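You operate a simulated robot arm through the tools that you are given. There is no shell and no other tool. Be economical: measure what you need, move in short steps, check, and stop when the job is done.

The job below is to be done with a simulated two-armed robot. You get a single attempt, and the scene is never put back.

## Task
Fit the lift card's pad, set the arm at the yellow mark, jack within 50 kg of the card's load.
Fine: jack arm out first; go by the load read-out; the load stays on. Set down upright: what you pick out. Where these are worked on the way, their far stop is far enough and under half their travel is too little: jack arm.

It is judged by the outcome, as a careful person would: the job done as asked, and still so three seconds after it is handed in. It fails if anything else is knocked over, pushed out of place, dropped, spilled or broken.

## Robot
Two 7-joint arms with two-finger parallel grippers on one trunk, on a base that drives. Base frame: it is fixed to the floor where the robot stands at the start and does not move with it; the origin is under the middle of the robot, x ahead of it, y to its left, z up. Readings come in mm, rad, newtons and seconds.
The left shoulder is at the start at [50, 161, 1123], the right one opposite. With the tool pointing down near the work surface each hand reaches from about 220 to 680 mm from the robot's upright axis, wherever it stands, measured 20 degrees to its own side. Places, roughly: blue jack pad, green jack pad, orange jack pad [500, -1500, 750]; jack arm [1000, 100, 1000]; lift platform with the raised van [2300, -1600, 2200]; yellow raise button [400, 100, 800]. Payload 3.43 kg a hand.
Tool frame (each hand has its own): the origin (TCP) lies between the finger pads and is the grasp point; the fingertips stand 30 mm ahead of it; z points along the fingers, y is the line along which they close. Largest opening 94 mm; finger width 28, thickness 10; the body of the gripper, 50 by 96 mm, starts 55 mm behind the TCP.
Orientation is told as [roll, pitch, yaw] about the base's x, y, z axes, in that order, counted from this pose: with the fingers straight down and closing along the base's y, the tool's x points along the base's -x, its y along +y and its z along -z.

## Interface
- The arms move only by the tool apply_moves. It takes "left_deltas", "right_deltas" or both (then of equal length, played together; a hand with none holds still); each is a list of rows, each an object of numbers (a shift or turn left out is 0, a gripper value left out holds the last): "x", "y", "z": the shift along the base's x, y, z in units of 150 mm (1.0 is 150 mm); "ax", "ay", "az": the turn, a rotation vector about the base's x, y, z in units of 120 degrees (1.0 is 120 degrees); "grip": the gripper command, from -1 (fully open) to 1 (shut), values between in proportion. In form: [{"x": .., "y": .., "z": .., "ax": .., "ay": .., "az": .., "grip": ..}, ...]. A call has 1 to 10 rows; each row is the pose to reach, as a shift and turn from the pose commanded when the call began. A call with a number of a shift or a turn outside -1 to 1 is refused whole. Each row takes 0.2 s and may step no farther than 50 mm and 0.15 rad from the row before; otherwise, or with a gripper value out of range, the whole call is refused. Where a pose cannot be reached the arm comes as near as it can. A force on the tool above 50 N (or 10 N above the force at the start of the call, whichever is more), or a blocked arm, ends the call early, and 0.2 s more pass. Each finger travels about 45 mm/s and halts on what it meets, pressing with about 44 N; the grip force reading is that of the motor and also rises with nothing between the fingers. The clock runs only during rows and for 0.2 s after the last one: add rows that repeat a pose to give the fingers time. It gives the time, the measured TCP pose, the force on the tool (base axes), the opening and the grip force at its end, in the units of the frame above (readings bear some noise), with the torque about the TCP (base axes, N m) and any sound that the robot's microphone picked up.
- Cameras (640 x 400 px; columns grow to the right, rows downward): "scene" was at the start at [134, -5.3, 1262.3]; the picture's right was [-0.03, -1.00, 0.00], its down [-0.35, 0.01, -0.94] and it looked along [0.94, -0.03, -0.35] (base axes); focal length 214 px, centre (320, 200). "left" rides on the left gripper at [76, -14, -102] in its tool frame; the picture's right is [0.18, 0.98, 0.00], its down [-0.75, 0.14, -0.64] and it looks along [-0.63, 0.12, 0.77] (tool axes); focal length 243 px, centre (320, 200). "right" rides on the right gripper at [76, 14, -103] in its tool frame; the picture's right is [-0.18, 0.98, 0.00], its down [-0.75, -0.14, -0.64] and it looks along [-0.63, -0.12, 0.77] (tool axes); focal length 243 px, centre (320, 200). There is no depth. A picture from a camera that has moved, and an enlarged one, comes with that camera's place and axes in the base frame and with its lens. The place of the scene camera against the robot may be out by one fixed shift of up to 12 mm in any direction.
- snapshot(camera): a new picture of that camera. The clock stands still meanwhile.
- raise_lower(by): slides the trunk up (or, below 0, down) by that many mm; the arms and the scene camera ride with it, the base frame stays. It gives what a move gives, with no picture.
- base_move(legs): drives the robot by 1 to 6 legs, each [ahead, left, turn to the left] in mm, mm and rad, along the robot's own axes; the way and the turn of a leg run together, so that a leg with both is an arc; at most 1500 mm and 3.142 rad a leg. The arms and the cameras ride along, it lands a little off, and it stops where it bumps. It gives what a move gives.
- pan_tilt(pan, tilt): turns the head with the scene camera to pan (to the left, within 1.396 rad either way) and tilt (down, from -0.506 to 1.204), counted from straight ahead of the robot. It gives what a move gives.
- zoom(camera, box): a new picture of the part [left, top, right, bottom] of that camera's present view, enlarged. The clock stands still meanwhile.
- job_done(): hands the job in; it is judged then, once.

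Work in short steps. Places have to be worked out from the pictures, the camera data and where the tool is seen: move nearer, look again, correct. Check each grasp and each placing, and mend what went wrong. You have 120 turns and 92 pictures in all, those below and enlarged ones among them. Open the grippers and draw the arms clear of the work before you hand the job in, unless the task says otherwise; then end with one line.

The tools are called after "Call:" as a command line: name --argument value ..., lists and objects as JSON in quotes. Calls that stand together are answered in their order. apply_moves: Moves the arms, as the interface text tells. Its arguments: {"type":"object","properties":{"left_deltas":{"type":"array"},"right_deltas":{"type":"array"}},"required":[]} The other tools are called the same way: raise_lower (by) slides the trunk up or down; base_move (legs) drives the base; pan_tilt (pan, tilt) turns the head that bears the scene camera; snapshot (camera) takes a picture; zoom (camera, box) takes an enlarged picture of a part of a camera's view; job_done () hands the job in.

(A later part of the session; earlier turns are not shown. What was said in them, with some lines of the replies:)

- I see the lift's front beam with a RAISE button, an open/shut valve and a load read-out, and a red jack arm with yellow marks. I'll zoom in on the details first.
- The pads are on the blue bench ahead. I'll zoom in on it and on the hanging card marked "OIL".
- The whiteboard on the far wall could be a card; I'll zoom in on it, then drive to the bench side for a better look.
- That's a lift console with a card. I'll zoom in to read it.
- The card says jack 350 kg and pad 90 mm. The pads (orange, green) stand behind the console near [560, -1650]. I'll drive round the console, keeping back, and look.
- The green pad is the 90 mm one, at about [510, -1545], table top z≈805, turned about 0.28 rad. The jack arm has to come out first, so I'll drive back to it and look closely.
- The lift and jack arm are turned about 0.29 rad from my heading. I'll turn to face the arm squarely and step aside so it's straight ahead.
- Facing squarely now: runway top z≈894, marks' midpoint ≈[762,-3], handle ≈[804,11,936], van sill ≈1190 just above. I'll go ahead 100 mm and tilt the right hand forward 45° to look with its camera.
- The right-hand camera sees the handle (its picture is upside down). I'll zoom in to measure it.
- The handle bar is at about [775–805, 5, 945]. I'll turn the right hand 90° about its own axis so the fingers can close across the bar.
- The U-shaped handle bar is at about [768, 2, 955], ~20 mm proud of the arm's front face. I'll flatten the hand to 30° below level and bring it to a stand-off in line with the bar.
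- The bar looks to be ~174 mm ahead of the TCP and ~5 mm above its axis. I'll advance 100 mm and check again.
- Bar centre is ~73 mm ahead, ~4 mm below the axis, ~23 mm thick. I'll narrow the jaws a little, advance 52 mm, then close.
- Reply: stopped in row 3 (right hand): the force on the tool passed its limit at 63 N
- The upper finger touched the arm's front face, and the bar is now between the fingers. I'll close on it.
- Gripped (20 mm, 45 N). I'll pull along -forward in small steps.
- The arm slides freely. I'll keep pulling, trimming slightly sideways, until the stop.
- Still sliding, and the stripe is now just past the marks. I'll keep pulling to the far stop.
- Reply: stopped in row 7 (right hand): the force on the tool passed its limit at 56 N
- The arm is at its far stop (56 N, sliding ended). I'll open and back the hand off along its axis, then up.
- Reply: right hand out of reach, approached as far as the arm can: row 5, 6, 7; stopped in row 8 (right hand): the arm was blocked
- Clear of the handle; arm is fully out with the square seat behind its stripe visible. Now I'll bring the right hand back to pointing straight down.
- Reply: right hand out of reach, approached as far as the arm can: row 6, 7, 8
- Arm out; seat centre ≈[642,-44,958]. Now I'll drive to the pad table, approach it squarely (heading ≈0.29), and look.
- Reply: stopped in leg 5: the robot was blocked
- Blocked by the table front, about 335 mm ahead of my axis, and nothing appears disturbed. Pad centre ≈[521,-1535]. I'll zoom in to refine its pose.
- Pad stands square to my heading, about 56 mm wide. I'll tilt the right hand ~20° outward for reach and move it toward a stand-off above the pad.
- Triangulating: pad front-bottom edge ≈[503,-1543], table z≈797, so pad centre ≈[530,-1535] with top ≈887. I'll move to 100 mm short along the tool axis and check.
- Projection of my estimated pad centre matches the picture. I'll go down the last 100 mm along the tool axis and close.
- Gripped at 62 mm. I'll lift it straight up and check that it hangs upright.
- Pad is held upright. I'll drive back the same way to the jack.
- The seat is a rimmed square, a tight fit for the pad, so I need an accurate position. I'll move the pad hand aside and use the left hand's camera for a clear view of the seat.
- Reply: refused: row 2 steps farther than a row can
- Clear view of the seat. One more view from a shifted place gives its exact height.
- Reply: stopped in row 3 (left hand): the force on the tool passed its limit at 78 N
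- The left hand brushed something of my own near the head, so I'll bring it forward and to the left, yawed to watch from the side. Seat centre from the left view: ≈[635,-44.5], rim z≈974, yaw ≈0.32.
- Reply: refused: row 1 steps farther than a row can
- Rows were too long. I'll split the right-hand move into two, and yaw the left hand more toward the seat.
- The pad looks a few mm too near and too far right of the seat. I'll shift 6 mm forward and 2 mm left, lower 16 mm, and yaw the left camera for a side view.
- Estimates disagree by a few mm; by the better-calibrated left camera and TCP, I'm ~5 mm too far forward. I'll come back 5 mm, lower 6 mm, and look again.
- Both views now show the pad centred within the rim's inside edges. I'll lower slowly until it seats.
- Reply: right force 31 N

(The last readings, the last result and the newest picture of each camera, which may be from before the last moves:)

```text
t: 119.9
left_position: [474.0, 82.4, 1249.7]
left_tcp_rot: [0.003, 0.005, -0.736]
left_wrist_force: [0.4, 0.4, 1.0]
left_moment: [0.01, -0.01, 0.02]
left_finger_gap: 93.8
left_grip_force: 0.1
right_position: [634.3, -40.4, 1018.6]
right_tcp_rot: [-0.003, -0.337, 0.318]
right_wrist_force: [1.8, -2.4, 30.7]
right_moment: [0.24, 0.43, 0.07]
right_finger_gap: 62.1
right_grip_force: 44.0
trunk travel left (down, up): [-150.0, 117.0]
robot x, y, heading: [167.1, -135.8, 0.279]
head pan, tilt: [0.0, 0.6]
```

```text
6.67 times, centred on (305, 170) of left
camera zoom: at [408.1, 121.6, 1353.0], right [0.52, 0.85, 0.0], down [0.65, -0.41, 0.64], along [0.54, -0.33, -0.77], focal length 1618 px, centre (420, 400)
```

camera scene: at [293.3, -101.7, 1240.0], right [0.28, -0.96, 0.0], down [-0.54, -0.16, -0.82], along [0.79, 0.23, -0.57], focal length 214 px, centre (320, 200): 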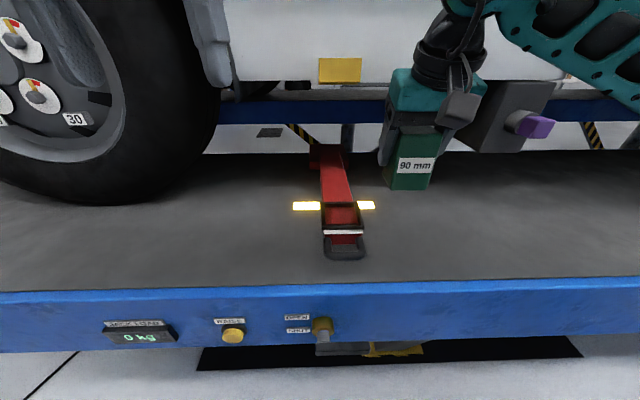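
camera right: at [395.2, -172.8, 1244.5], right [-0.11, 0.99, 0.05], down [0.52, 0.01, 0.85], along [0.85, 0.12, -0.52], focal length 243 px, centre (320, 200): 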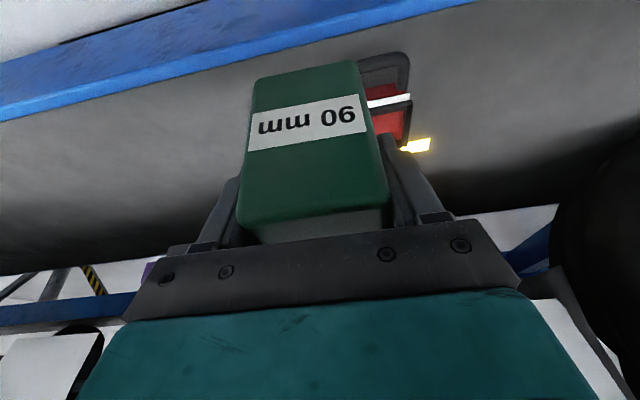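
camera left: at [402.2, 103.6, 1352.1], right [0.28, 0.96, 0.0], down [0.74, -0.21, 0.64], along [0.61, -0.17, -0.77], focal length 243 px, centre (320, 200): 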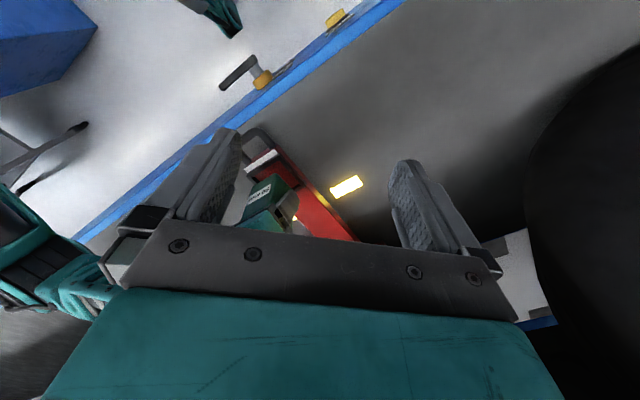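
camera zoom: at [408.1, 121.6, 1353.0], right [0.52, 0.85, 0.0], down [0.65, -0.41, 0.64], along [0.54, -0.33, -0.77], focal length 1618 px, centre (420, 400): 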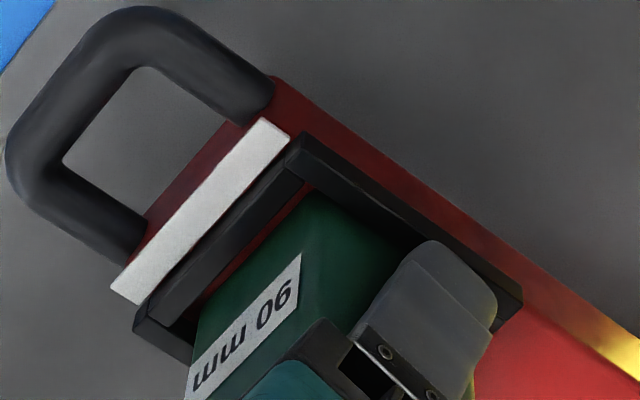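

The pad is down in the seat (30 N on the floor, z≈958). I'll release and withdraw up along the tool axis.

Call:
apply_moves --right_deltas '[{"z": 0.02, "grip": 0.3}, {"z": 0.02, "grip": -0.2}, {"z": 0.02, "grip": -0.6}, {"z": 0.02, "grip": -0.8}, {"z": 0.02, "grip": -0.8}, {"x": -0.05, "y": -0.016, "z": 0.16}, {"x": -0.12, "y": -0.04, "z": 0.4}, {"x": -0.2, "y": -0.066, "z": 0.64}, {"x": -0.3, "y": -0.15, "z": 0.9}]'

Call:
snapshot --camera "scene"

Call:
zoom --camera "left" --box '[250, 120, 360, 210]'

```text
t: 121.9
left_position: [475.3, 80.5, 1248.5]
left_tcp_rot: [0.001, 0.007, -0.736]
left_wrist_force: [-0.2, -0.4, -0.3]
left_moment: [0.01, 0.03, 0.01]
left_finger_gap: 94.1
left_grip_force: 0.1
right_position: [589.4, -64.2, 1150.4]
right_tcp_rot: [-0.007, -0.328, 0.32]
right_wrist_force: [0.0, 0.5, -0.2]
right_moment: [-0.01, 0.01, 0.0]
right_finger_gap: 84.7
right_grip_force: 0.1
trunk travel left (down, up): [-150.0, 117.0]
robot x, y, heading: [168.7, -138.1, 0.288]
head pan, tilt: [0.0, 0.6]
```

```text
24 pictures are left
camera scene: at [292.8, -102.0, 1240.0], right [0.28, -0.96, 0.0], down [-0.54, -0.16, -0.83], along [0.79, 0.23, -0.56], focal length 214 px, centre (320, 200)
```

scene: 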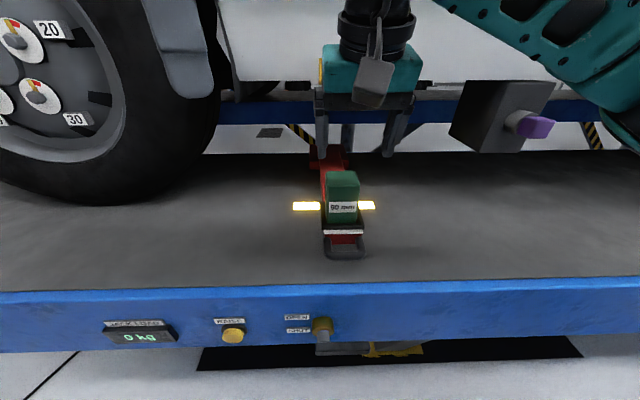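

```text
4.44 times, centred on (305, 165) of left
camera zoom: at [409.9, 122.0, 1352.3], right [0.52, 0.85, 0.0], down [0.66, -0.41, 0.64], along [0.54, -0.33, -0.77], focal length 1078 px, centre (387, 356)
```

zoom: 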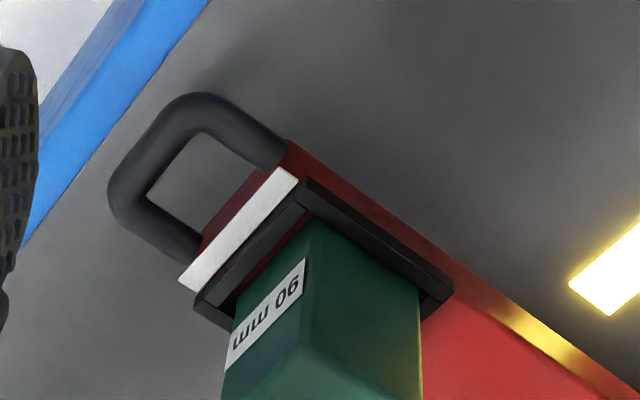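

The pad sits upright in the seat. Earlier low-angle pictures show the van's jack plate at forward ≈800 along the arm, so the arm's white stripe must line up with the marks (push in ≈189 mm). I'll bring the right hand in front of the handle, closing the fingers.

Call:
apply_moves --right_deltas '[{"x": -0.2, "y": -0.05, "grip": 1}, {"x": -0.45, "y": -0.13}, {"x": -0.706, "y": -0.201}, {"x": -0.706, "y": -0.201, "z": -0.3}, {"x": -0.706, "y": -0.201, "z": -0.6}, {"x": -0.706, "y": -0.201, "z": -0.6, "grip": 1}]'

Call:
apply_moves --right_deltas '[{"z": -0.2}, {"z": -0.4}, {"z": -0.6}, {"x": 0.06, "y": 0.02, "z": -0.6}]'

Call:
snapshot --camera "left"

```text
t: 123.3
left_position: [476.0, 82.0, 1249.8]
left_tcp_rot: [-0.001, 0.008, -0.736]
left_wrist_force: [0.7, 0.8, 0.2]
left_moment: [-0.03, -0.03, 0.0]
left_finger_gap: 93.8
left_grip_force: 0.0
right_position: [482.7, -95.1, 1059.1]
right_tcp_rot: [-0.008, -0.328, 0.32]
right_wrist_force: [-0.7, -1.1, -0.4]
right_moment: [0.03, 0.01, 0.0]
right_finger_gap: 0.0
right_grip_force: 33.1
trunk travel left (down, up): [-150.0, 117.0]
robot x, y, heading: [171.9, -134.8, 0.282]
head pan, tilt: [0.0, 0.6]
```

```text
t: 124.3
left_position: [475.7, 82.0, 1248.9]
left_tcp_rot: [0.001, 0.007, -0.736]
left_wrist_force: [0.4, 0.1, -0.1]
left_moment: [0.01, 0.04, 0.01]
left_finger_gap: 94.0
left_grip_force: 0.0
right_position: [491.1, -89.7, 969.7]
right_tcp_rot: [-0.011, -0.329, 0.319]
right_wrist_force: [-0.1, 0.5, 0.0]
right_moment: [-0.03, -0.03, 0.01]
right_finger_gap: 0.0
right_grip_force: 33.0
trunk travel left (down, up): [-150.0, 117.0]
robot x, y, heading: [171.5, -133.9, 0.285]
head pan, tilt: [0.0, 0.6]
```

```text
22 pictures are left
camera left: at [410.4, 122.3, 1352.1], right [0.52, 0.85, 0.0], down [0.66, -0.41, 0.64], along [0.54, -0.33, -0.77], focal length 243 px, centre (320, 200)
```

left: 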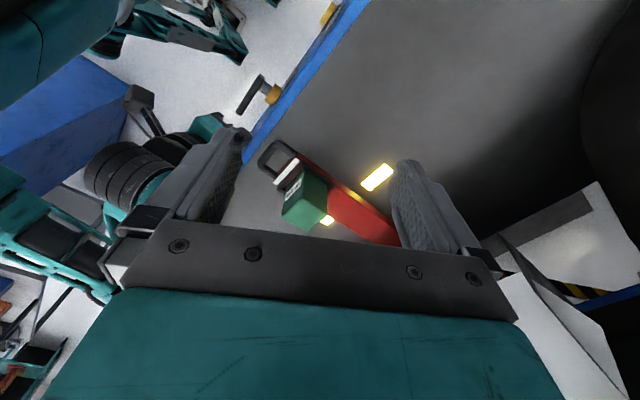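

The fingers are in front of the handle, about 28 mm short of it. I'll push forward in small steps.

Call:
apply_moves --right_deltas '[{"x": 0.095, "y": 0.031}, {"x": 0.19, "y": 0.062}, {"x": 0.25, "y": 0.082}, {"x": 0.32, "y": 0.105}, {"x": 0.38, "y": 0.125}, {"x": 0.44, "y": 0.145}, {"x": 0.5, "y": 0.165}, {"x": 0.57, "y": 0.188}]'

Call:
snapshot --camera "left"

```text
t: 126.1
left_position: [475.4, 82.5, 1249.0]
left_tcp_rot: [-0.001, 0.007, -0.736]
left_wrist_force: [0.6, -0.4, -0.2]
left_moment: [0.02, 0.01, 0.0]
left_finger_gap: 94.1
left_grip_force: 0.1
right_position: [578.3, -62.4, 971.3]
right_tcp_rot: [-0.01, -0.33, 0.317]
right_wrist_force: [-1.9, -0.3, -1.4]
right_moment: [-0.03, 0.03, -0.02]
right_finger_gap: 0.0
right_grip_force: 33.0
trunk travel left (down, up): [-150.0, 117.0]
robot x, y, heading: [168.4, -137.3, 0.285]
head pan, tilt: [0.0, 0.6]
```

```text
21 pictures are left
camera left: at [410.4, 122.2, 1352.2], right [0.52, 0.85, 0.0], down [0.66, -0.41, 0.64], along [0.54, -0.33, -0.77], focal length 243 px, centre (320, 200)
```

left: 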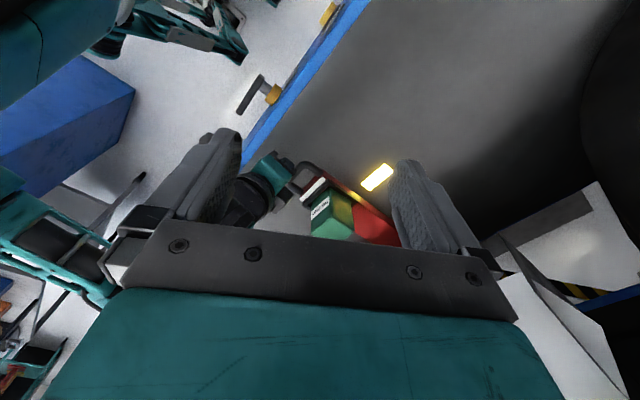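

The arm follows at low force and the pad stays upright. I'll push another 100 mm and then measure stripe against marks.

Call:
apply_moves --right_deltas '[{"x": 0.08, "y": 0.026}, {"x": 0.16, "y": 0.052}, {"x": 0.24, "y": 0.078}, {"x": 0.32, "y": 0.105}, {"x": 0.4, "y": 0.131}, {"x": 0.48, "y": 0.157}, {"x": 0.56, "y": 0.183}, {"x": 0.633, "y": 0.209}]'

Call:
zoom --camera "scene" --box '[250, 90, 430, 240]'

Call:
zoom --camera "left" --box '[270, 120, 420, 250]'

```text
t: 127.9
left_position: [475.7, 81.8, 1248.7]
left_tcp_rot: [-0.001, 0.009, -0.736]
left_wrist_force: [-1.0, -0.5, -0.4]
left_moment: [0.0, 0.03, 0.0]
left_finger_gap: 94.0
left_grip_force: 0.0
right_position: [674.0, -31.0, 970.2]
right_tcp_rot: [-0.009, -0.331, 0.32]
right_wrist_force: [-1.5, 0.0, -0.8]
right_moment: [-0.01, 0.01, -0.01]
right_finger_gap: 0.0
right_grip_force: 33.2
trunk travel left (down, up): [-150.0, 117.0]
robot x, y, heading: [165.8, -135.5, 0.286]
head pan, tilt: [0.0, 0.6]
```

```text
2.67 times, centred on (340, 165) of scene
camera zoom: at [293.1, -101.8, 1240.0], right [0.28, -0.96, 0.0], down [-0.54, -0.16, -0.83], along [0.79, 0.23, -0.56], focal length 572 px, centre (267, 293)
```

zoom: 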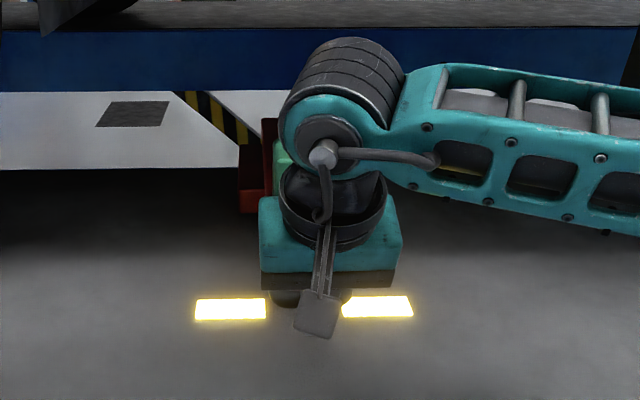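

```text
3.08 times, centred on (345, 185) of left
camera zoom: at [410.3, 122.2, 1352.2], right [0.52, 0.85, 0.0], down [0.66, -0.41, 0.64], along [0.54, -0.33, -0.77], focal length 746 px, centre (243, 246)
```

zoom: 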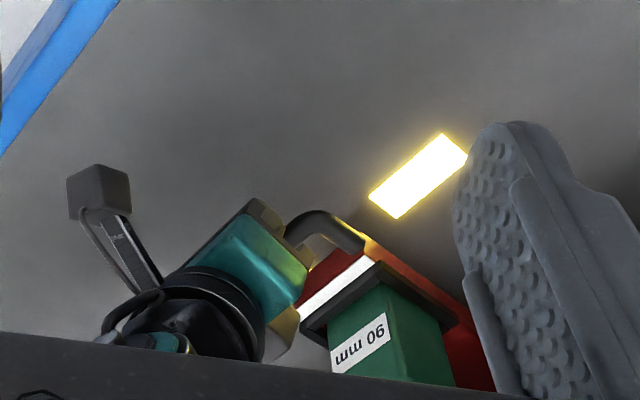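

Stripe is now at forward ≈707 and marks at ≈728. I'll push 20 mm more, then withdraw the hand and inspect.

Call:
apply_moves --right_deltas '[{"x": 0.063, "y": 0.021}, {"x": 0.127, "y": 0.042}, {"x": 0.127, "y": 0.042}, {"x": 0.0, "y": 0.0}, {"x": -0.2, "y": -0.066, "z": 0.1}, {"x": -0.4, "y": -0.132, "z": 0.3}, {"x": -0.6, "y": -0.25, "z": 0.5}, {"x": -0.8, "y": -0.45, "z": 0.6}, {"x": -0.9, "y": -0.7, "z": 0.7}, {"x": -0.9, "y": -0.95, "z": 0.8}]'

Call:
zoom --camera "scene" --box '[250, 50, 430, 240]'

Call:
zoom --camera "left" --box '[270, 120, 420, 250]'

```text
t: 130.1
left_position: [474.5, 81.6, 1249.0]
left_tcp_rot: [0.003, 0.006, -0.735]
left_wrist_force: [0.2, 0.1, 0.3]
left_moment: [-0.03, -0.03, -0.02]
left_finger_gap: 93.7
left_grip_force: 0.0
right_position: [538.1, -175.0, 1090.3]
right_tcp_rot: [-0.01, -0.329, 0.319]
right_wrist_force: [0.0, -0.5, -0.9]
right_moment: [0.05, -0.04, 0.0]
right_finger_gap: 0.1
right_grip_force: 33.0
trunk travel left (down, up): [-150.0, 117.0]
robot x, y, heading: [167.6, -135.7, 0.286]
head pan, tilt: [0.0, 0.6]
```

```text
2.11 times, centred on (340, 145) of scene
camera zoom: at [293.1, -102.3, 1240.0], right [0.28, -0.96, 0.0], down [-0.54, -0.16, -0.83], along [0.79, 0.23, -0.56], focal length 452 px, centre (278, 316)
```

zoom: 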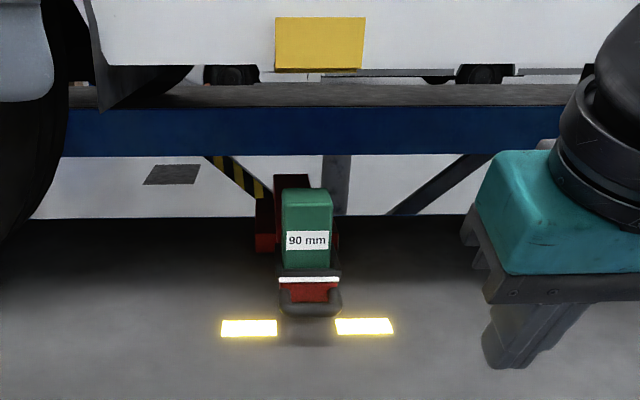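

```text
3.08 times, centred on (345, 185) of left
camera zoom: at [410.2, 121.6, 1352.3], right [0.52, 0.85, 0.0], down [0.66, -0.41, 0.64], along [0.54, -0.33, -0.77], focal length 746 px, centre (243, 246)
```

zoom: 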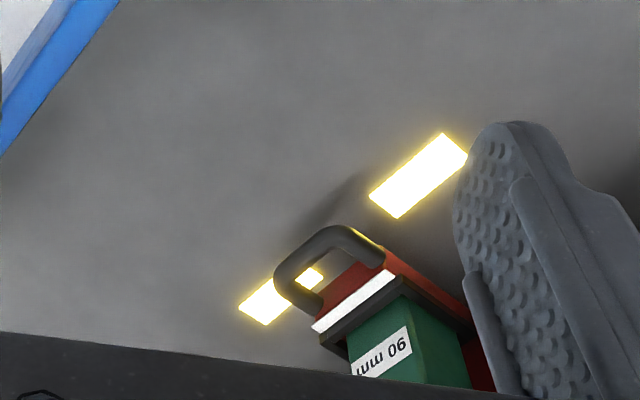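

By both cameras the white stripe is now level with the marks. Before jacking, I want to check the pad against the van's jack plate from below, so I'll tilt the right hand camera up.

Call:
apply_moves --right_deltas '[{"ax": 0.02, "ay": -0.06}, {"ax": 0.04, "ay": -0.12, "z": -0.1}, {"ax": 0.06, "ay": -0.18, "z": -0.2}, {"ax": 0.08, "ay": -0.24, "z": -0.3}, {"ax": 0.1, "ay": -0.3, "z": -0.35}, {"ax": 0.112, "ay": -0.34, "z": -0.35}]'

Call:
snapshot --camera "right"

```text
t: 131.5
left_position: [475.4, 82.9, 1249.0]
left_tcp_rot: [-0.001, 0.009, -0.737]
left_wrist_force: [1.0, -0.1, 0.0]
left_moment: [-0.01, -0.03, 0.02]
left_finger_gap: 94.1
left_grip_force: 0.1
right_position: [582.6, -115.3, 1045.3]
right_tcp_rot: [-0.01, -1.08, 0.318]
right_wrist_force: [0.3, 0.4, 0.5]
right_moment: [-0.01, 0.03, 0.01]
right_finger_gap: 0.0
right_grip_force: 33.1
right hand out of reach, approached as far as the arm can: row 3, 4, 5, 6
trunk travel left (down, up): [-150.0, 117.0]
robot x, y, heading: [169.2, -133.9, 0.286]
head pan, tilt: [0.0, 0.6]
```

```text
16 pictures are left
camera right: at [460.0, -140.7, 1026.4], right [-0.22, 0.96, 0.16], down [-0.16, -0.19, 0.97], along [0.96, 0.19, 0.2], focal length 243 px, centre (320, 200)
```

right: 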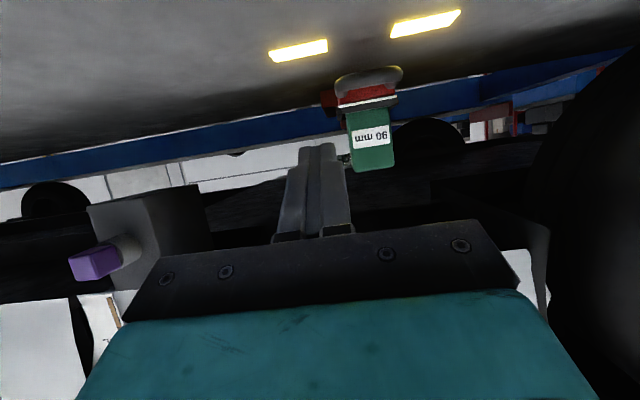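

Call:
apply_moves --right_deltas '[{"ax": 0.0187, "ay": -0.0567}, {"ax": 0.0374, "ay": -0.1134}]'

Call:
zoom --camera "right" --box '[260, 20, 500, 240]'

```text
t: 132.1
left_position: [475.6, 83.2, 1248.9]
left_tcp_rot: [0.002, 0.007, -0.737]
left_wrist_force: [-0.2, 0.1, 0.0]
left_moment: [0.02, -0.03, 0.02]
left_finger_gap: 93.9
left_grip_force: 0.0
right_position: [587.6, -105.3, 1044.4]
right_tcp_rot: [-0.008, -1.333, 0.319]
right_wrist_force: [0.7, -0.7, -1.0]
right_moment: [0.02, -0.03, -0.02]
right_finger_gap: 0.0
right_grip_force: 33.9
right hand out of reach, approached as far as the arm can: row 1, 2
trunk travel left (down, up): [-150.0, 117.0]
robot x, y, heading: [166.8, -135.8, 0.289]
head pan, tilt: [0.0, 0.6]
```

```text
1.82 times, centred on (380, 130) of right
camera zoom: at [474.9, -128.0, 993.7], right [-0.26, 0.95, 0.18], down [-0.38, -0.27, 0.88], along [0.89, 0.16, 0.43], focal length 441 px, centre (211, 327)
```

zoom: 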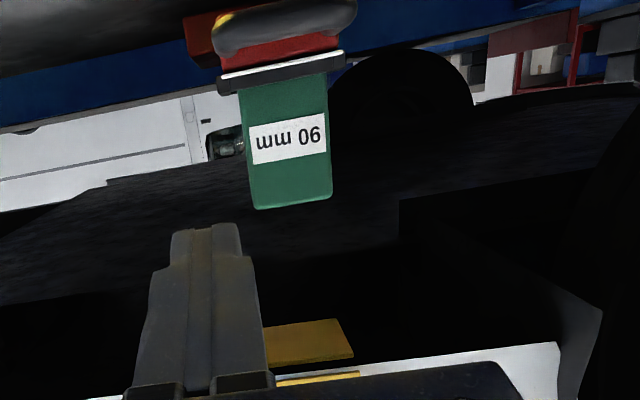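

The pad (forward ≈776) lies under the yellow jack plate (≈750–820), so the stripe-at-mark setting is right. Now I'll draw the right hand away and look closely at the valve, button and read-out.

Call:
apply_moves --right_deltas '[{"x": -0.1, "y": -0.2, "ax": -0.02, "ay": 0.06}, {"x": -0.1, "y": -0.4, "z": 0.1, "ax": -0.045, "ay": 0.13}, {"x": -0.1, "y": -0.6, "z": 0.25, "ax": -0.065, "ay": 0.2}, {"x": -0.1, "y": -0.75, "z": 0.4, "ax": -0.09, "ay": 0.27}, {"x": -0.1, "y": -0.85, "z": 0.55, "ax": -0.11, "ay": 0.34}, {"x": -0.1, "y": -0.9, "z": 0.7, "ax": -0.13, "ay": 0.4}]'

Call:
base_move --legs '[[-170, 0, 0]]'

Call:
zoom --camera "scene" --box '[100, 220, 400, 370]'

```text
refused: row 2 steps farther than a row can; nothing moved
```

```text
t: 133.5
left_position: [312.5, 34.8, 1248.9]
left_tcp_rot: [0.002, 0.007, -0.735]
left_wrist_force: [-0.2, 0.2, -0.1]
left_moment: [0.0, -0.03, 0.03]
left_finger_gap: 94.0
left_grip_force: 0.2
right_position: [428.5, -152.1, 1042.8]
right_tcp_rot: [-0.011, -1.328, 0.318]
right_wrist_force: [-0.1, 0.1, 0.4]
right_moment: [-0.01, -0.01, -0.01]
right_finger_gap: 0.0
right_grip_force: 33.3
trunk travel left (down, up): [-150.0, 117.0]
robot x, y, heading: [5.7, -179.5, 0.28]
head pan, tilt: [0.0, 0.6]
```

```text
2.13 times, centred on (250, 295) of scene
camera zoom: at [131.0, -149.3, 1240.1], right [0.28, -0.96, 0.0], down [-0.54, -0.16, -0.83], along [0.79, 0.23, -0.56], focal length 458 px, centre (469, -3)
```

zoom: 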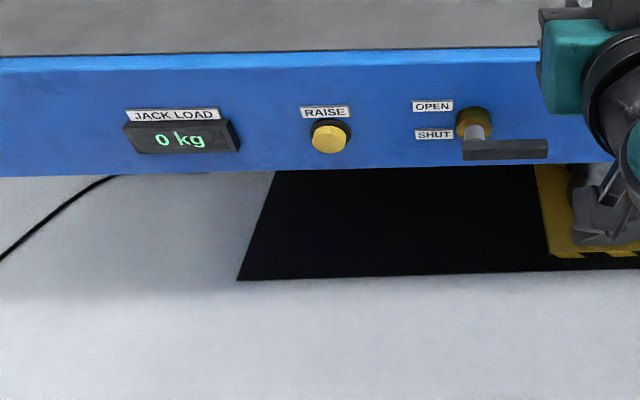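

I'm back 165 mm. RAISE button ≈[434,118,782]; load reads 0. I'll turn the left hand square to the beam with fingers shut and lower it.

Call:
apply_moves --left_deltas '[{"az": 0.065, "grip": 1}, {"az": 0.13, "y": 0.05, "z": -0.1}, {"az": 0.195, "y": 0.1, "z": -0.25}, {"az": 0.26, "y": 0.15, "z": -0.4}, {"az": 0.325, "y": 0.2, "z": -0.55}, {"az": 0.39, "y": 0.25, "z": -0.7}, {"az": 0.45, "y": 0.3, "z": -0.85}, {"az": 0.503, "y": 0.32, "z": -1.0}]'

Call:
apply_moves --left_deltas '[{"ax": 0.02, "ay": -0.06, "z": -0.15}, {"ax": 0.04, "ay": -0.12, "z": -0.3}, {"ax": 0.06, "ay": -0.18, "z": -0.45}, {"ax": 0.08, "ay": -0.24, "z": -0.6}, {"ax": 0.1, "ay": -0.3, "z": -0.75}, {"ax": 0.1196, "ay": -0.363, "z": -0.9}]'

Call:
snapshot --camera "scene"

```text
t: 135.3
left_position: [313.7, 83.7, 1098.2]
left_tcp_rot: [-0.002, 0.007, 0.319]
left_wrist_force: [-0.6, 0.1, -0.1]
left_moment: [0.0, 0.02, 0.0]
left_finger_gap: 0.0
left_grip_force: 32.6
right_position: [429.1, -154.2, 1042.1]
right_tcp_rot: [-0.014, -1.329, 0.321]
right_wrist_force: [0.1, 0.8, -0.3]
right_moment: [0.03, 0.02, -0.04]
right_finger_gap: 0.0
right_grip_force: 33.0
trunk travel left (down, up): [-150.0, 117.0]
robot x, y, heading: [3.9, -184.3, 0.284]
head pan, tilt: [0.0, 0.6]
```

```text
t: 136.7
left_position: [342.1, 81.9, 961.0]
left_tcp_rot: [0.001, -0.793, 0.314]
left_wrist_force: [0.8, 0.4, 0.5]
left_moment: [0.0, 0.0, -0.03]
left_finger_gap: 0.0
left_grip_force: 33.1
left hand out of reach, approached as far as the arm can: row 5, 6
right_position: [427.8, -153.8, 1042.6]
right_tcp_rot: [-0.013, -1.328, 0.321]
right_wrist_force: [-1.1, 0.2, 0.0]
right_moment: [0.02, -0.01, 0.03]
right_finger_gap: 0.0
right_grip_force: 32.8
trunk travel left (down, up): [-150.0, 117.0]
robot x, y, heading: [6.9, -181.6, 0.279]
head pan, tilt: [0.0, 0.6]
```

```text
13 pictures are left
camera scene: at [131.5, -149.0, 1240.0], right [0.28, -0.96, 0.0], down [-0.54, -0.16, -0.83], along [0.79, 0.23, -0.56], focal length 214 px, centre (320, 200)
```

scene: 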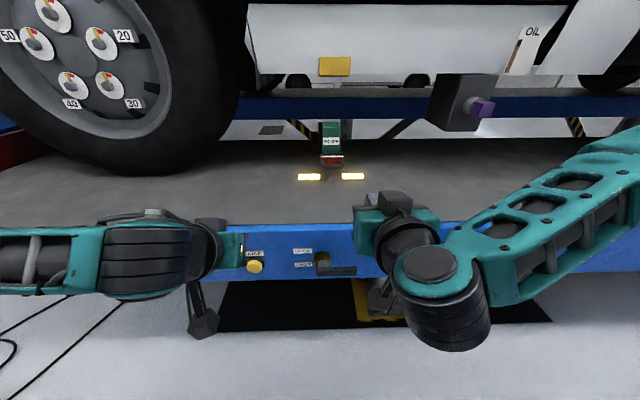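

The left hand needs more reach downward, so I'll raise the right hand clear, lower the trunk 130 mm, and check with the left camera.

Call:
apply_moves --right_deltas '[{"z": 0.2}, {"z": 0.4, "y": -0.1}, {"z": 0.6, "y": -0.2}, {"z": 0.8, "y": -0.3}, {"z": 1.0, "y": -0.4}]'

Call:
raise_lower --by -130

Call:
snapshot --camera "left"

```text
t: 137.9
left_position: [341.9, 81.6, 961.2]
left_tcp_rot: [0.004, -0.792, 0.314]
left_wrist_force: [-0.3, 0.2, 0.1]
left_moment: [0.01, 0.0, 0.03]
left_finger_gap: 0.2
left_grip_force: 33.0
right_position: [436.7, -207.3, 1198.7]
right_tcp_rot: [-0.013, -1.328, 0.323]
right_wrist_force: [-0.5, -0.4, -0.7]
right_moment: [-0.02, 0.04, -0.01]
right_finger_gap: 0.0
right_grip_force: 33.2
right hand out of reach, approached as far as the arm can: row 2, 3, 4, 5
trunk travel left (down, up): [-150.0, 117.0]
robot x, y, heading: [7.1, -185.6, 0.283]
head pan, tilt: [0.0, 0.6]
```

```text
t: 139.5
left_position: [342.4, 82.0, 830.4]
left_tcp_rot: [0.004, -0.792, 0.316]
left_wrist_force: [0.1, 0.2, -0.8]
left_moment: [-0.02, 0.01, 0.01]
left_finger_gap: 0.3
left_grip_force: 32.6
right_position: [435.6, -205.7, 1068.5]
right_tcp_rot: [-0.011, -1.328, 0.321]
right_wrist_force: [0.3, 0.4, -0.8]
right_moment: [0.02, 0.0, -0.01]
right_finger_gap: 0.2
right_grip_force: 33.0
trunk travel left (down, up): [-20.0, 247.0]
robot x, y, heading: [3.6, -183.0, 0.284]
head pan, tilt: [0.0, 0.6]
```

```text
12 pictures are left
camera left: at [226.9, 28.1, 849.3], right [-0.43, 0.89, -0.13], down [0.02, 0.15, 0.99], along [0.9, 0.42, -0.09], focal length 243 px, centre (320, 200)
```

left: 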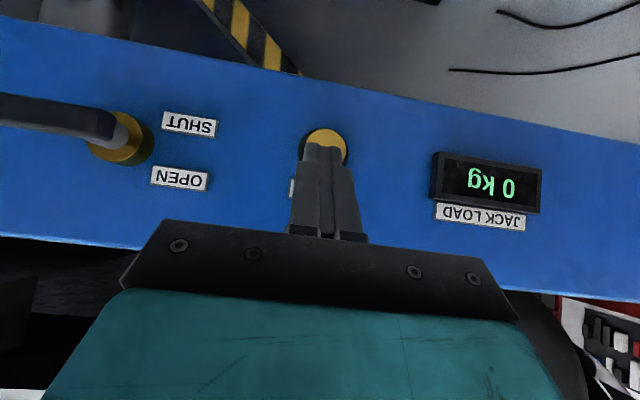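

The left camera shows button, read-out (0 kg) and valve together. Button ≈[433,121,780]. I'll move to just in front of it.

Call:
apply_moves --left_deltas '[{"x": 0.0, "y": 0.04, "z": -0.26}, {"x": 0.15, "y": 0.1, "z": -0.26}, {"x": 0.3, "y": 0.155, "z": -0.26}]'

Call:
apply_moves --left_deltas '[{"x": 0.03, "y": 0.01}, {"x": 0.06, "y": 0.02}, {"x": 0.09, "y": 0.03}, {"x": 0.12, "y": 0.04}]'

Call:
snapshot --camera "left"

```text
t: 140.3
left_position: [387.0, 105.2, 791.7]
left_tcp_rot: [0.006, -0.793, 0.314]
left_wrist_force: [-0.6, 0.0, -0.4]
left_moment: [0.02, 0.0, -0.02]
left_finger_gap: 0.2
left_grip_force: 32.9
right_position: [436.4, -206.9, 1068.4]
right_tcp_rot: [-0.011, -1.326, 0.321]
right_wrist_force: [-0.6, -0.1, 0.9]
right_moment: [0.03, -0.01, -0.02]
right_finger_gap: 0.0
right_grip_force: 32.7
trunk travel left (down, up): [-20.0, 247.0]
robot x, y, heading: [3.9, -181.5, 0.286]
head pan, tilt: [0.0, 0.6]
```

```text
t: 141.3
left_position: [405.8, 109.9, 791.6]
left_tcp_rot: [0.003, -0.792, 0.316]
left_wrist_force: [-2.5, -0.8, -0.2]
left_moment: [-0.03, -0.01, 0.0]
left_finger_gap: 0.0
left_grip_force: 32.2
right_position: [436.3, -205.3, 1068.1]
right_tcp_rot: [-0.011, -1.33, 0.319]
right_wrist_force: [-0.2, -0.2, 0.4]
right_moment: [0.01, 0.06, -0.01]
right_finger_gap: 0.0
right_grip_force: 33.1
trunk travel left (down, up): [-20.0, 247.0]
robot x, y, heading: [9.8, -181.6, 0.286]
head pan, tilt: [0.0, 0.6]
heard: click
```

```text
11 pictures are left
camera left: at [289.6, 57.0, 810.0], right [-0.43, 0.89, -0.13], down [0.03, 0.15, 0.99], along [0.9, 0.42, -0.09], focal length 243 px, centre (320, 200)
```

left: 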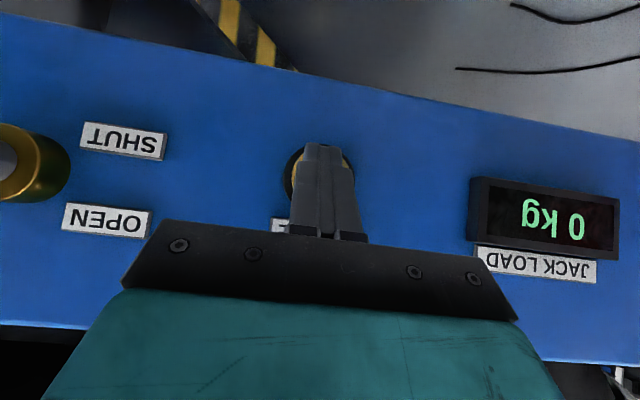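

The button clicked. I'll hold for about 1 s and check the pad's height and the read-out.

Call:
apply_moves --left_deltas '[{"x": 0.01}, {"x": 0.01}, {"x": 0.01}, {"x": 0.01}, {"x": 0.01}]'

Call:
snapshot --camera "scene"

```text
t: 142.5
left_position: [406.3, 110.7, 791.9]
left_tcp_rot: [0.003, -0.792, 0.317]
left_wrist_force: [-3.2, -0.2, -1.4]
left_moment: [0.02, 0.06, 0.0]
left_finger_gap: 0.2
left_grip_force: 32.6
right_position: [436.8, -206.4, 1068.7]
right_tcp_rot: [-0.013, -1.327, 0.321]
right_wrist_force: [0.6, -0.2, -0.6]
right_moment: [-0.01, 0.04, -0.01]
right_finger_gap: 0.3
right_grip_force: 33.1
trunk travel left (down, up): [-20.0, 247.0]
robot x, y, heading: [5.9, -180.6, 0.283]
head pan, tilt: [0.0, 0.6]
```

```text
10 pictures are left
camera scene: at [131.4, -149.1, 1110.0], right [0.28, -0.96, 0.0], down [-0.54, -0.16, -0.83], along [0.79, 0.23, -0.56], focal length 214 px, centre (320, 200)
```

scene: 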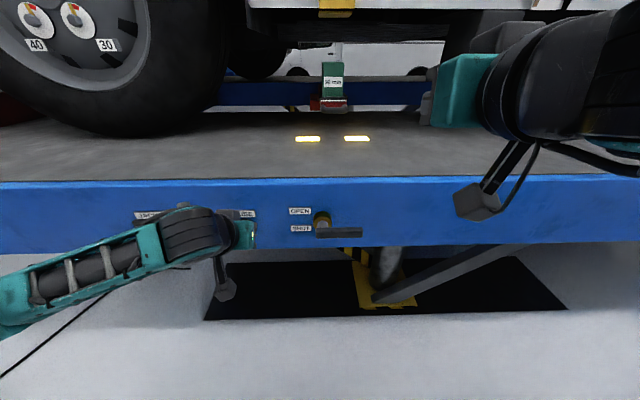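

The pad has risen ~30 mm with about 120 mm to go. I'll hold 2 s more and look again.

Call:
apply_moves --left_deltas '[{"x": 0.0}, {"x": 0.0}, {"x": 0.0}, {"x": 0.0}, {"x": 0.0}, {"x": 0.0}, {"x": 0.0}, {"x": 0.0}, {"x": 0.0}, {"x": 0.0}]'

Call:
zoom --camera "scene" --box '[270, 0, 400, 150]'

```text
t: 144.7
left_position: [406.1, 111.0, 791.3]
left_tcp_rot: [0.002, -0.792, 0.316]
left_wrist_force: [-3.3, -1.8, -1.3]
left_moment: [-0.06, 0.09, 0.02]
left_finger_gap: 0.0
left_grip_force: 32.7
right_position: [435.4, -206.5, 1068.5]
right_tcp_rot: [-0.011, -1.328, 0.318]
right_wrist_force: [0.7, -0.6, 0.1]
right_moment: [0.01, -0.01, 0.02]
right_finger_gap: 0.0
right_grip_force: 32.8
trunk travel left (down, up): [-20.0, 247.0]
robot x, y, heading: [7.9, -183.5, 0.289]
head pan, tilt: [0.0, 0.6]
```

```text
2.67 times, centred on (335, 75) of scene
camera zoom: at [131.4, -149.2, 1110.0], right [0.28, -0.96, 0.0], down [-0.54, -0.16, -0.83], along [0.79, 0.23, -0.56], focal length 572 px, centre (280, 533)
```

zoom: 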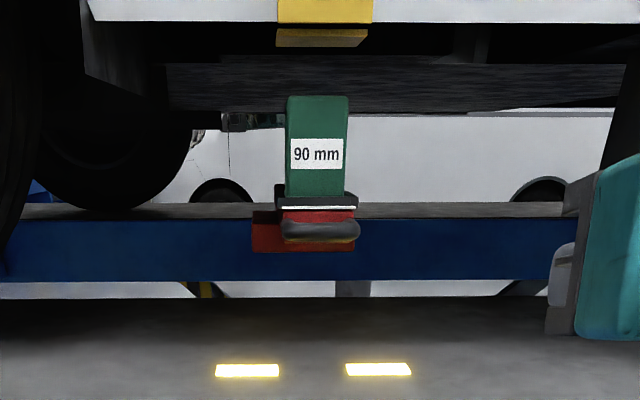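

It's rising ~24 mm/s with ~38 mm left. I'll hold 1.2 s more and read the load.

Call:
apply_moves --left_deltas '[{"x": 0.0}, {"x": 0.0}, {"x": 0.0}, {"x": 0.0}, {"x": 0.0}]'

Call:
zoom --camera "scene" --box '[270, 0, 400, 100]'

```text
t: 145.9
left_position: [406.3, 110.7, 790.6]
left_tcp_rot: [0.004, -0.791, 0.316]
left_wrist_force: [-3.2, -0.9, 0.0]
left_moment: [-0.05, 0.08, -0.01]
left_finger_gap: 0.0
left_grip_force: 33.2
right_position: [435.8, -206.1, 1069.3]
right_tcp_rot: [-0.012, -1.328, 0.319]
right_wrist_force: [0.0, -0.7, -0.2]
right_moment: [0.02, 0.0, -0.01]
right_finger_gap: 0.0
right_grip_force: 33.0
trunk travel left (down, up): [-20.0, 247.0]
robot x, y, heading: [8.3, -182.7, 0.285]
head pan, tilt: [0.0, 0.6]
```

```text
4.00 times, centred on (335, 50) of scene
camera zoom: at [131.4, -149.2, 1110.0], right [0.28, -0.96, 0.0], down [-0.54, -0.16, -0.83], along [0.79, 0.23, -0.56], focal length 858 px, centre (260, 800)
```

zoom: 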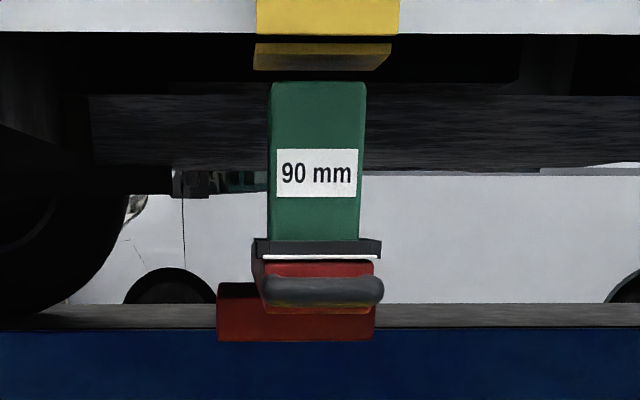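

About 7 mm of gap is left. I'll hold one short step and read the load with the left camera.

Call:
apply_moves --left_deltas '[{"x": 0.0}]'

Call:
zoom --camera "left" --box '[440, 150, 640, 290]'

```text
t: 146.3
left_position: [406.8, 111.4, 791.7]
left_tcp_rot: [0.003, -0.793, 0.315]
left_wrist_force: [-3.1, -0.8, -0.6]
left_moment: [-0.05, 0.08, 0.0]
left_finger_gap: 0.0
left_grip_force: 32.9
right_position: [436.7, -206.6, 1068.8]
right_tcp_rot: [-0.013, -1.329, 0.319]
right_wrist_force: [-0.3, -0.4, -0.3]
right_moment: [0.01, 0.03, 0.02]
right_finger_gap: 0.1
right_grip_force: 32.7
trunk travel left (down, up): [-20.0, 247.0]
robot x, y, heading: [3.2, -181.7, 0.281]
head pan, tilt: [0.0, 0.6]
```

```text
2.86 times, centred on (540, 220) of left
camera zoom: at [291.3, 57.1, 810.0], right [-0.43, 0.89, -0.13], down [0.02, 0.15, 0.99], along [0.9, 0.42, -0.09], focal length 693 px, centre (-309, 143)
```

zoom: 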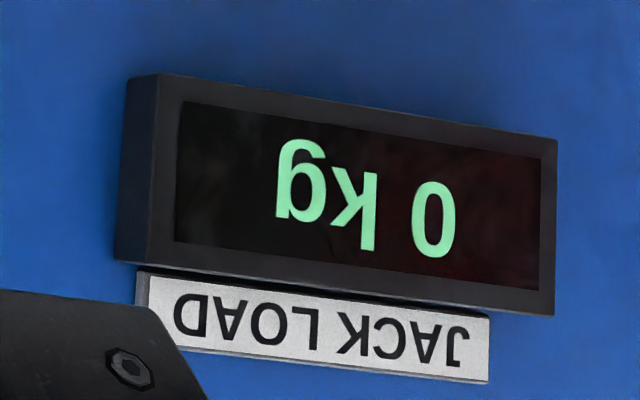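

Still 0 kg, so one more short step.

Call:
apply_moves --left_deltas '[{"x": 0.0}]'

Call:
zoom --camera "left" --box '[440, 150, 640, 290]'

```text
t: 146.7
left_position: [407.4, 109.8, 791.6]
left_tcp_rot: [0.003, -0.793, 0.315]
left_wrist_force: [-2.5, -1.2, -0.7]
left_moment: [0.01, 0.03, -0.04]
left_finger_gap: 0.0
left_grip_force: 33.0
right_position: [435.4, -206.4, 1068.0]
right_tcp_rot: [-0.012, -1.329, 0.318]
right_wrist_force: [0.0, 0.3, -0.8]
right_moment: [-0.01, -0.02, 0.01]
right_finger_gap: 0.1
right_grip_force: 32.6
trunk travel left (down, up): [-20.0, 247.0]
robot x, y, heading: [10.1, -179.9, 0.286]
head pan, tilt: [0.0, 0.6]
```

```text
2.86 times, centred on (540, 220) of left
camera zoom: at [291.3, 57.1, 810.0], right [-0.43, 0.89, -0.13], down [0.02, 0.15, 0.99], along [0.9, 0.42, -0.09], focal length 693 px, centre (-309, 143)
```

zoom: 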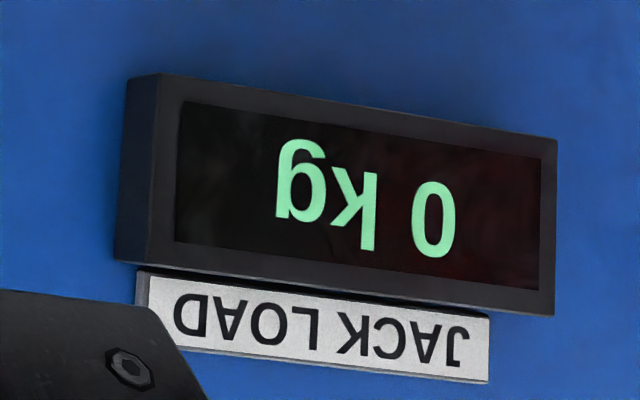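

Call:
apply_moves --left_deltas '[{"x": 0.0}, {"x": 0.0}]'

Call:
zoom --camera "left" --box '[440, 150, 640, 290]'

```text
t: 147.3
left_position: [406.4, 110.8, 791.9]
left_tcp_rot: [0.003, -0.792, 0.315]
left_wrist_force: [-2.6, -1.6, -0.4]
left_moment: [-0.02, 0.06, -0.03]
left_finger_gap: 0.0
left_grip_force: 32.7
right_position: [437.6, -206.7, 1068.4]
right_tcp_rot: [-0.012, -1.327, 0.32]
right_wrist_force: [-0.1, 0.2, -0.8]
right_moment: [0.04, 0.05, 0.02]
right_finger_gap: 0.1
right_grip_force: 33.0
trunk travel left (down, up): [-20.0, 247.0]
robot x, y, heading: [9.0, -182.3, 0.287]
head pan, tilt: [0.0, 0.6]
```

```text
2.86 times, centred on (540, 220) of left
camera zoom: at [291.3, 57.1, 810.0], right [-0.43, 0.89, -0.13], down [0.02, 0.15, 0.99], along [0.9, 0.42, -0.09], focal length 693 px, centre (-309, 143)
```

zoom: 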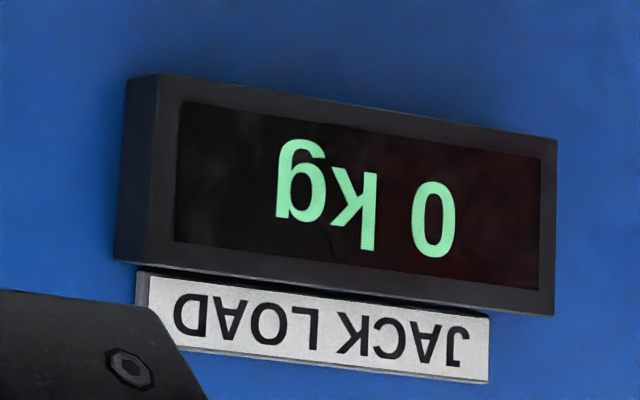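

Still 0 kg after 1.4 s. I'll spend one picture on the pad and valve together.

Call:
zoom --camera "scene" --box '[240, 0, 420, 112]'

```text
3.56 times, centred on (330, 56) of scene
camera zoom: at [131.4, -149.2, 1110.0], right [0.28, -0.96, 0.0], down [-0.54, -0.16, -0.83], along [0.79, 0.23, -0.56], focal length 763 px, centre (284, 712)
```

zoom: 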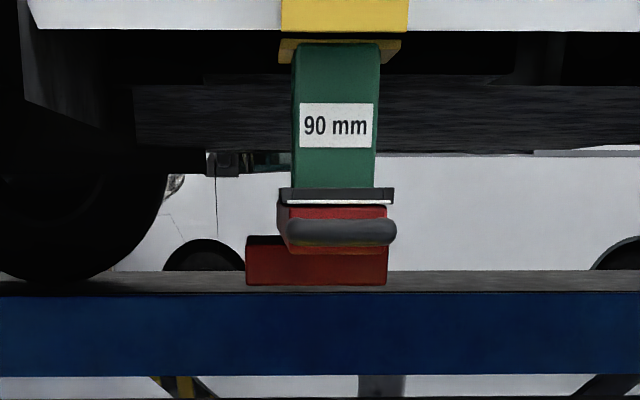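

The pad is now nearly touching the plate (≈2 mm). One more short hold, then I'll read the load.

Call:
apply_moves --left_deltas '[{"x": 0.0}]'

Call:
zoom --camera "left" --box '[440, 150, 640, 290]'

```text
t: 147.7
left_position: [406.8, 109.9, 792.1]
left_tcp_rot: [0.003, -0.791, 0.316]
left_wrist_force: [-2.9, -1.2, -0.3]
left_moment: [-0.05, 0.07, -0.04]
left_finger_gap: 0.2
left_grip_force: 32.9
right_position: [436.5, -206.2, 1069.4]
right_tcp_rot: [-0.011, -1.327, 0.319]
right_wrist_force: [-0.5, 0.0, -0.5]
right_moment: [0.02, -0.01, 0.02]
right_finger_gap: 0.0
right_grip_force: 32.7
trunk travel left (down, up): [-20.0, 247.0]
robot x, y, heading: [8.3, -185.7, 0.283]
head pan, tilt: [0.0, 0.6]
```

```text
2.86 times, centred on (540, 220) of left
camera zoom: at [291.3, 57.1, 810.0], right [-0.43, 0.89, -0.13], down [0.02, 0.15, 0.99], along [0.9, 0.42, -0.09], focal length 693 px, centre (-309, 143)
```

zoom: 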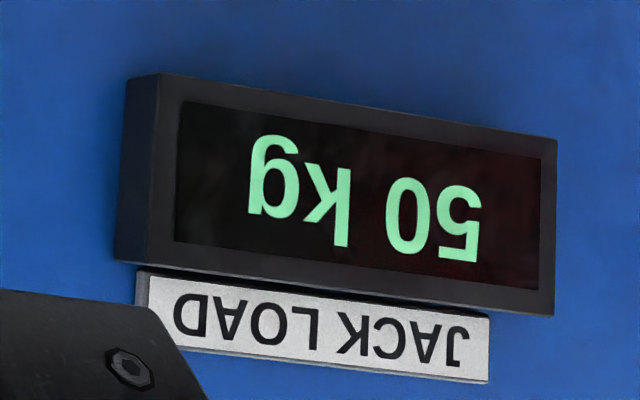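

Load is now 50 kg. One more 0.4 s step gives the rate.

Call:
apply_moves --left_deltas '[{"x": 0.0}]'

Call:
zoom --camera "left" --box '[440, 150, 640, 290]'

```text
t: 148.1
left_position: [406.7, 109.7, 792.0]
left_tcp_rot: [0.003, -0.793, 0.316]
left_wrist_force: [-3.9, -1.2, -0.1]
left_moment: [-0.1, 0.07, -0.01]
left_finger_gap: 0.0
left_grip_force: 32.7
right_position: [434.6, -205.7, 1068.5]
right_tcp_rot: [-0.012, -1.327, 0.319]
right_wrist_force: [-0.3, 0.7, -0.1]
right_moment: [0.01, -0.01, -0.01]
right_finger_gap: 0.3
right_grip_force: 33.2
trunk travel left (down, up): [-20.0, 247.0]
robot x, y, heading: [8.5, -180.8, 0.287]
head pan, tilt: [0.0, 0.6]
```

```text
2.86 times, centred on (540, 220) of left
camera zoom: at [291.3, 57.1, 810.0], right [-0.43, 0.89, -0.13], down [0.02, 0.15, 0.99], along [0.9, 0.42, -0.09], focal length 693 px, centre (-309, 143)
```

zoom: 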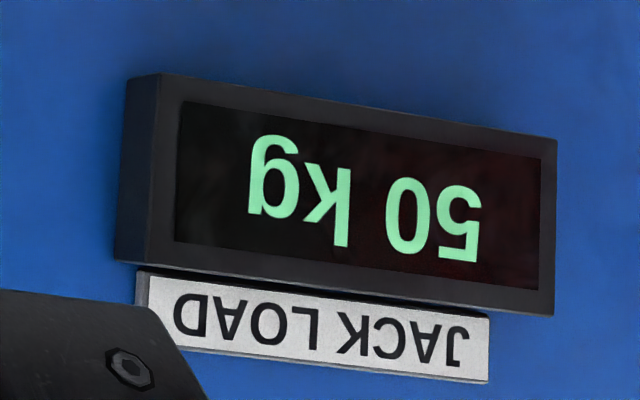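

Still 50 kg after 0.4 s, so the load climbs slowly or in steps (under 125 kg/s). Holding 2 s more cannot pass 350, so I'll do that and read.

Call:
apply_moves --left_deltas '[{"x": 0.0}, {"x": 0.0}, {"x": 0.0}, {"x": 0.0}, {"x": 0.0}, {"x": 0.0}, {"x": 0.0}, {"x": 0.0}, {"x": 0.0}]'

Call:
zoom --camera "left" --box '[440, 150, 640, 290]'

```text
t: 150.1
left_position: [406.2, 111.0, 792.9]
left_tcp_rot: [0.003, -0.793, 0.315]
left_wrist_force: [-3.2, -0.6, 0.2]
left_moment: [0.0, 0.03, 0.02]
left_finger_gap: 0.1
left_grip_force: 33.0
right_position: [436.0, -205.6, 1069.1]
right_tcp_rot: [-0.012, -1.328, 0.32]
right_wrist_force: [-0.1, -0.5, -0.6]
right_moment: [0.0, 0.01, 0.02]
right_finger_gap: 0.2
right_grip_force: 33.0
trunk travel left (down, up): [-20.0, 247.0]
robot x, y, heading: [7.3, -184.6, 0.288]
head pan, tilt: [0.0, 0.6]
```

```text
2.86 times, centred on (540, 220) of left
camera zoom: at [291.3, 57.1, 810.0], right [-0.43, 0.89, -0.13], down [0.02, 0.15, 0.99], along [0.9, 0.42, -0.09], focal length 693 px, centre (-309, 143)
```

zoom: 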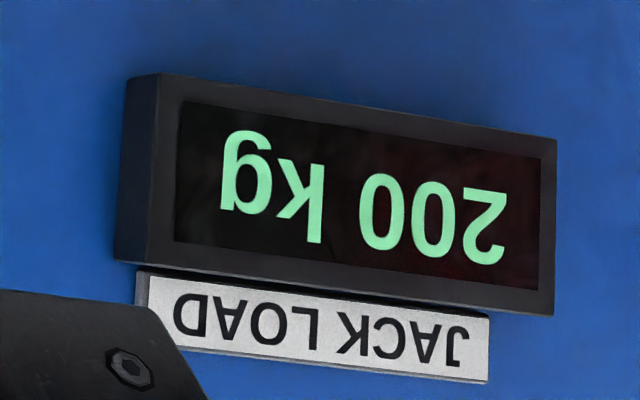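

200 kg now, about 70 kg/s with the display in 50 kg steps. I'll hold 1.6 s more and use the last picture for the read-out, still on the button.

Call:
apply_moves --left_deltas '[{"x": 0.0}, {"x": 0.0}, {"x": 0.0}, {"x": 0.0}, {"x": 0.0}, {"x": 0.0}, {"x": 0.0}]'

Call:
zoom --camera "left" --box '[440, 150, 640, 290]'

```text
t: 151.7
left_position: [406.9, 111.2, 792.1]
left_tcp_rot: [0.004, -0.794, 0.315]
left_wrist_force: [-4.0, -1.5, 0.2]
left_moment: [0.0, 0.02, 0.01]
left_finger_gap: 0.2
left_grip_force: 33.4
right_position: [437.2, -206.0, 1069.2]
right_tcp_rot: [-0.012, -1.327, 0.32]
right_wrist_force: [-0.3, 0.1, -1.3]
right_moment: [0.0, -0.01, -0.02]
right_finger_gap: 0.1
right_grip_force: 33.0
trunk travel left (down, up): [-20.0, 247.0]
robot x, y, heading: [6.2, -184.8, 0.285]
head pan, tilt: [0.0, 0.6]
```

```text
2.86 times, centred on (540, 220) of left
camera zoom: at [291.2, 57.1, 810.0], right [-0.43, 0.89, -0.13], down [0.02, 0.15, 0.99], along [0.9, 0.42, -0.09], focal length 693 px, centre (-309, 143)
```

zoom: 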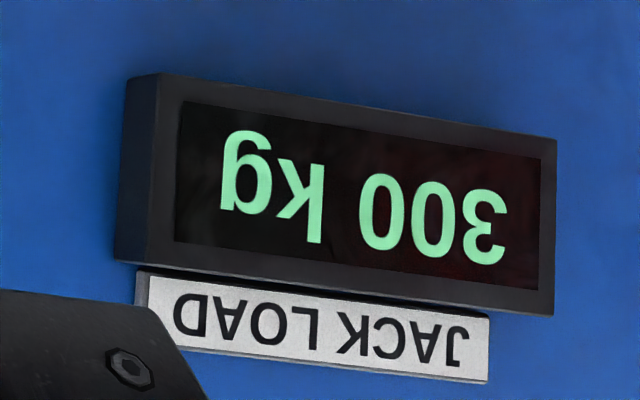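

300 kg. Another ~0.65 s at 62–70 kg/s gives ≈345 kg, so I'll hold three rows more and then release by pulling back.

Call:
apply_moves --left_deltas '[{"x": 0.0}, {"x": 0.0}, {"x": 0.0}, {"x": -0.3, "y": -0.099}, {"x": -0.4, "y": -0.131}]'

```text
t: 152.9
left_position: [345.1, 91.3, 793.5]
left_tcp_rot: [0.003, -0.796, 0.316]
left_wrist_force: [0.1, 0.4, -0.1]
left_moment: [-0.02, 0.0, 0.02]
left_finger_gap: 0.2
left_grip_force: 32.8
right_position: [436.1, -206.9, 1069.5]
right_tcp_rot: [-0.013, -1.328, 0.32]
right_wrist_force: [0.3, 0.7, -0.3]
right_moment: [0.0, -0.03, -0.01]
right_finger_gap: 0.0
right_grip_force: 32.8
trunk travel left (down, up): [-20.0, 247.0]
robot x, y, heading: [10.7, -187.4, 0.285]
head pan, tilt: [0.0, 0.6]
```

The button is released and the hand is clear. I'll back the base away, raise the trunk and open both grippers in free space.

Call:
base_move --legs '[[-200, 0, 0]]'

Call:
apply_moves --left_deltas '[{"grip": -1}, {"grip": -1}, {"grip": -1}, {"grip": -1}, {"grip": -1}, {"grip": -1}]' --right_deltas '[{"grip": -1}, {"grip": -1}, {"grip": -1}, {"grip": -1}, {"grip": -1}, {"grip": -1}]'

```text
t: 154.5
left_position: [153.3, 33.6, 792.4]
left_tcp_rot: [0.003, -0.794, 0.314]
left_wrist_force: [0.4, 0.8, 0.4]
left_moment: [0.02, -0.04, -0.01]
left_finger_gap: 0.0
left_grip_force: 33.1
right_position: [243.5, -263.1, 1068.7]
right_tcp_rot: [-0.012, -1.328, 0.32]
right_wrist_force: [-0.1, -0.9, -0.3]
right_moment: [0.01, 0.03, 0.0]
right_finger_gap: 0.1
right_grip_force: 33.1
trunk travel left (down, up): [-20.0, 247.0]
robot x, y, heading: [-181.5, -240.7, 0.282]
head pan, tilt: [0.0, 0.6]
```

```text
t: 155.9
left_position: [152.6, 34.3, 792.5]
left_tcp_rot: [0.004, -0.793, 0.316]
left_wrist_force: [-0.2, -0.4, -0.6]
left_moment: [0.01, -0.01, 0.02]
left_finger_gap: 93.9
left_grip_force: 0.0
right_position: [242.8, -263.7, 1068.4]
right_tcp_rot: [-0.013, -1.328, 0.322]
right_wrist_force: [-0.3, 0.1, -0.3]
right_moment: [-0.01, 0.0, 0.0]
right_finger_gap: 94.3
right_grip_force: 0.1
trunk travel left (down, up): [-20.0, 247.0]
robot x, y, heading: [-184.9, -237.0, 0.282]
head pan, tilt: [0.0, 0.6]
```

Both grippers are open and clear, so I'm handing the job in.

Call:
job_done

```text
The job is handed in.
```

I fitted the green 90 mm pad upright in the jack seat, set the arm's white stripe level with the yellow marks, and jacked to an estimated 345 kg against the card's 350 kg. The last read-out I saw was 300 kg. I then held RAISE about 0.65 s longer at 62–70 kg/s and had no pictures left to check the final figure or that the load held.
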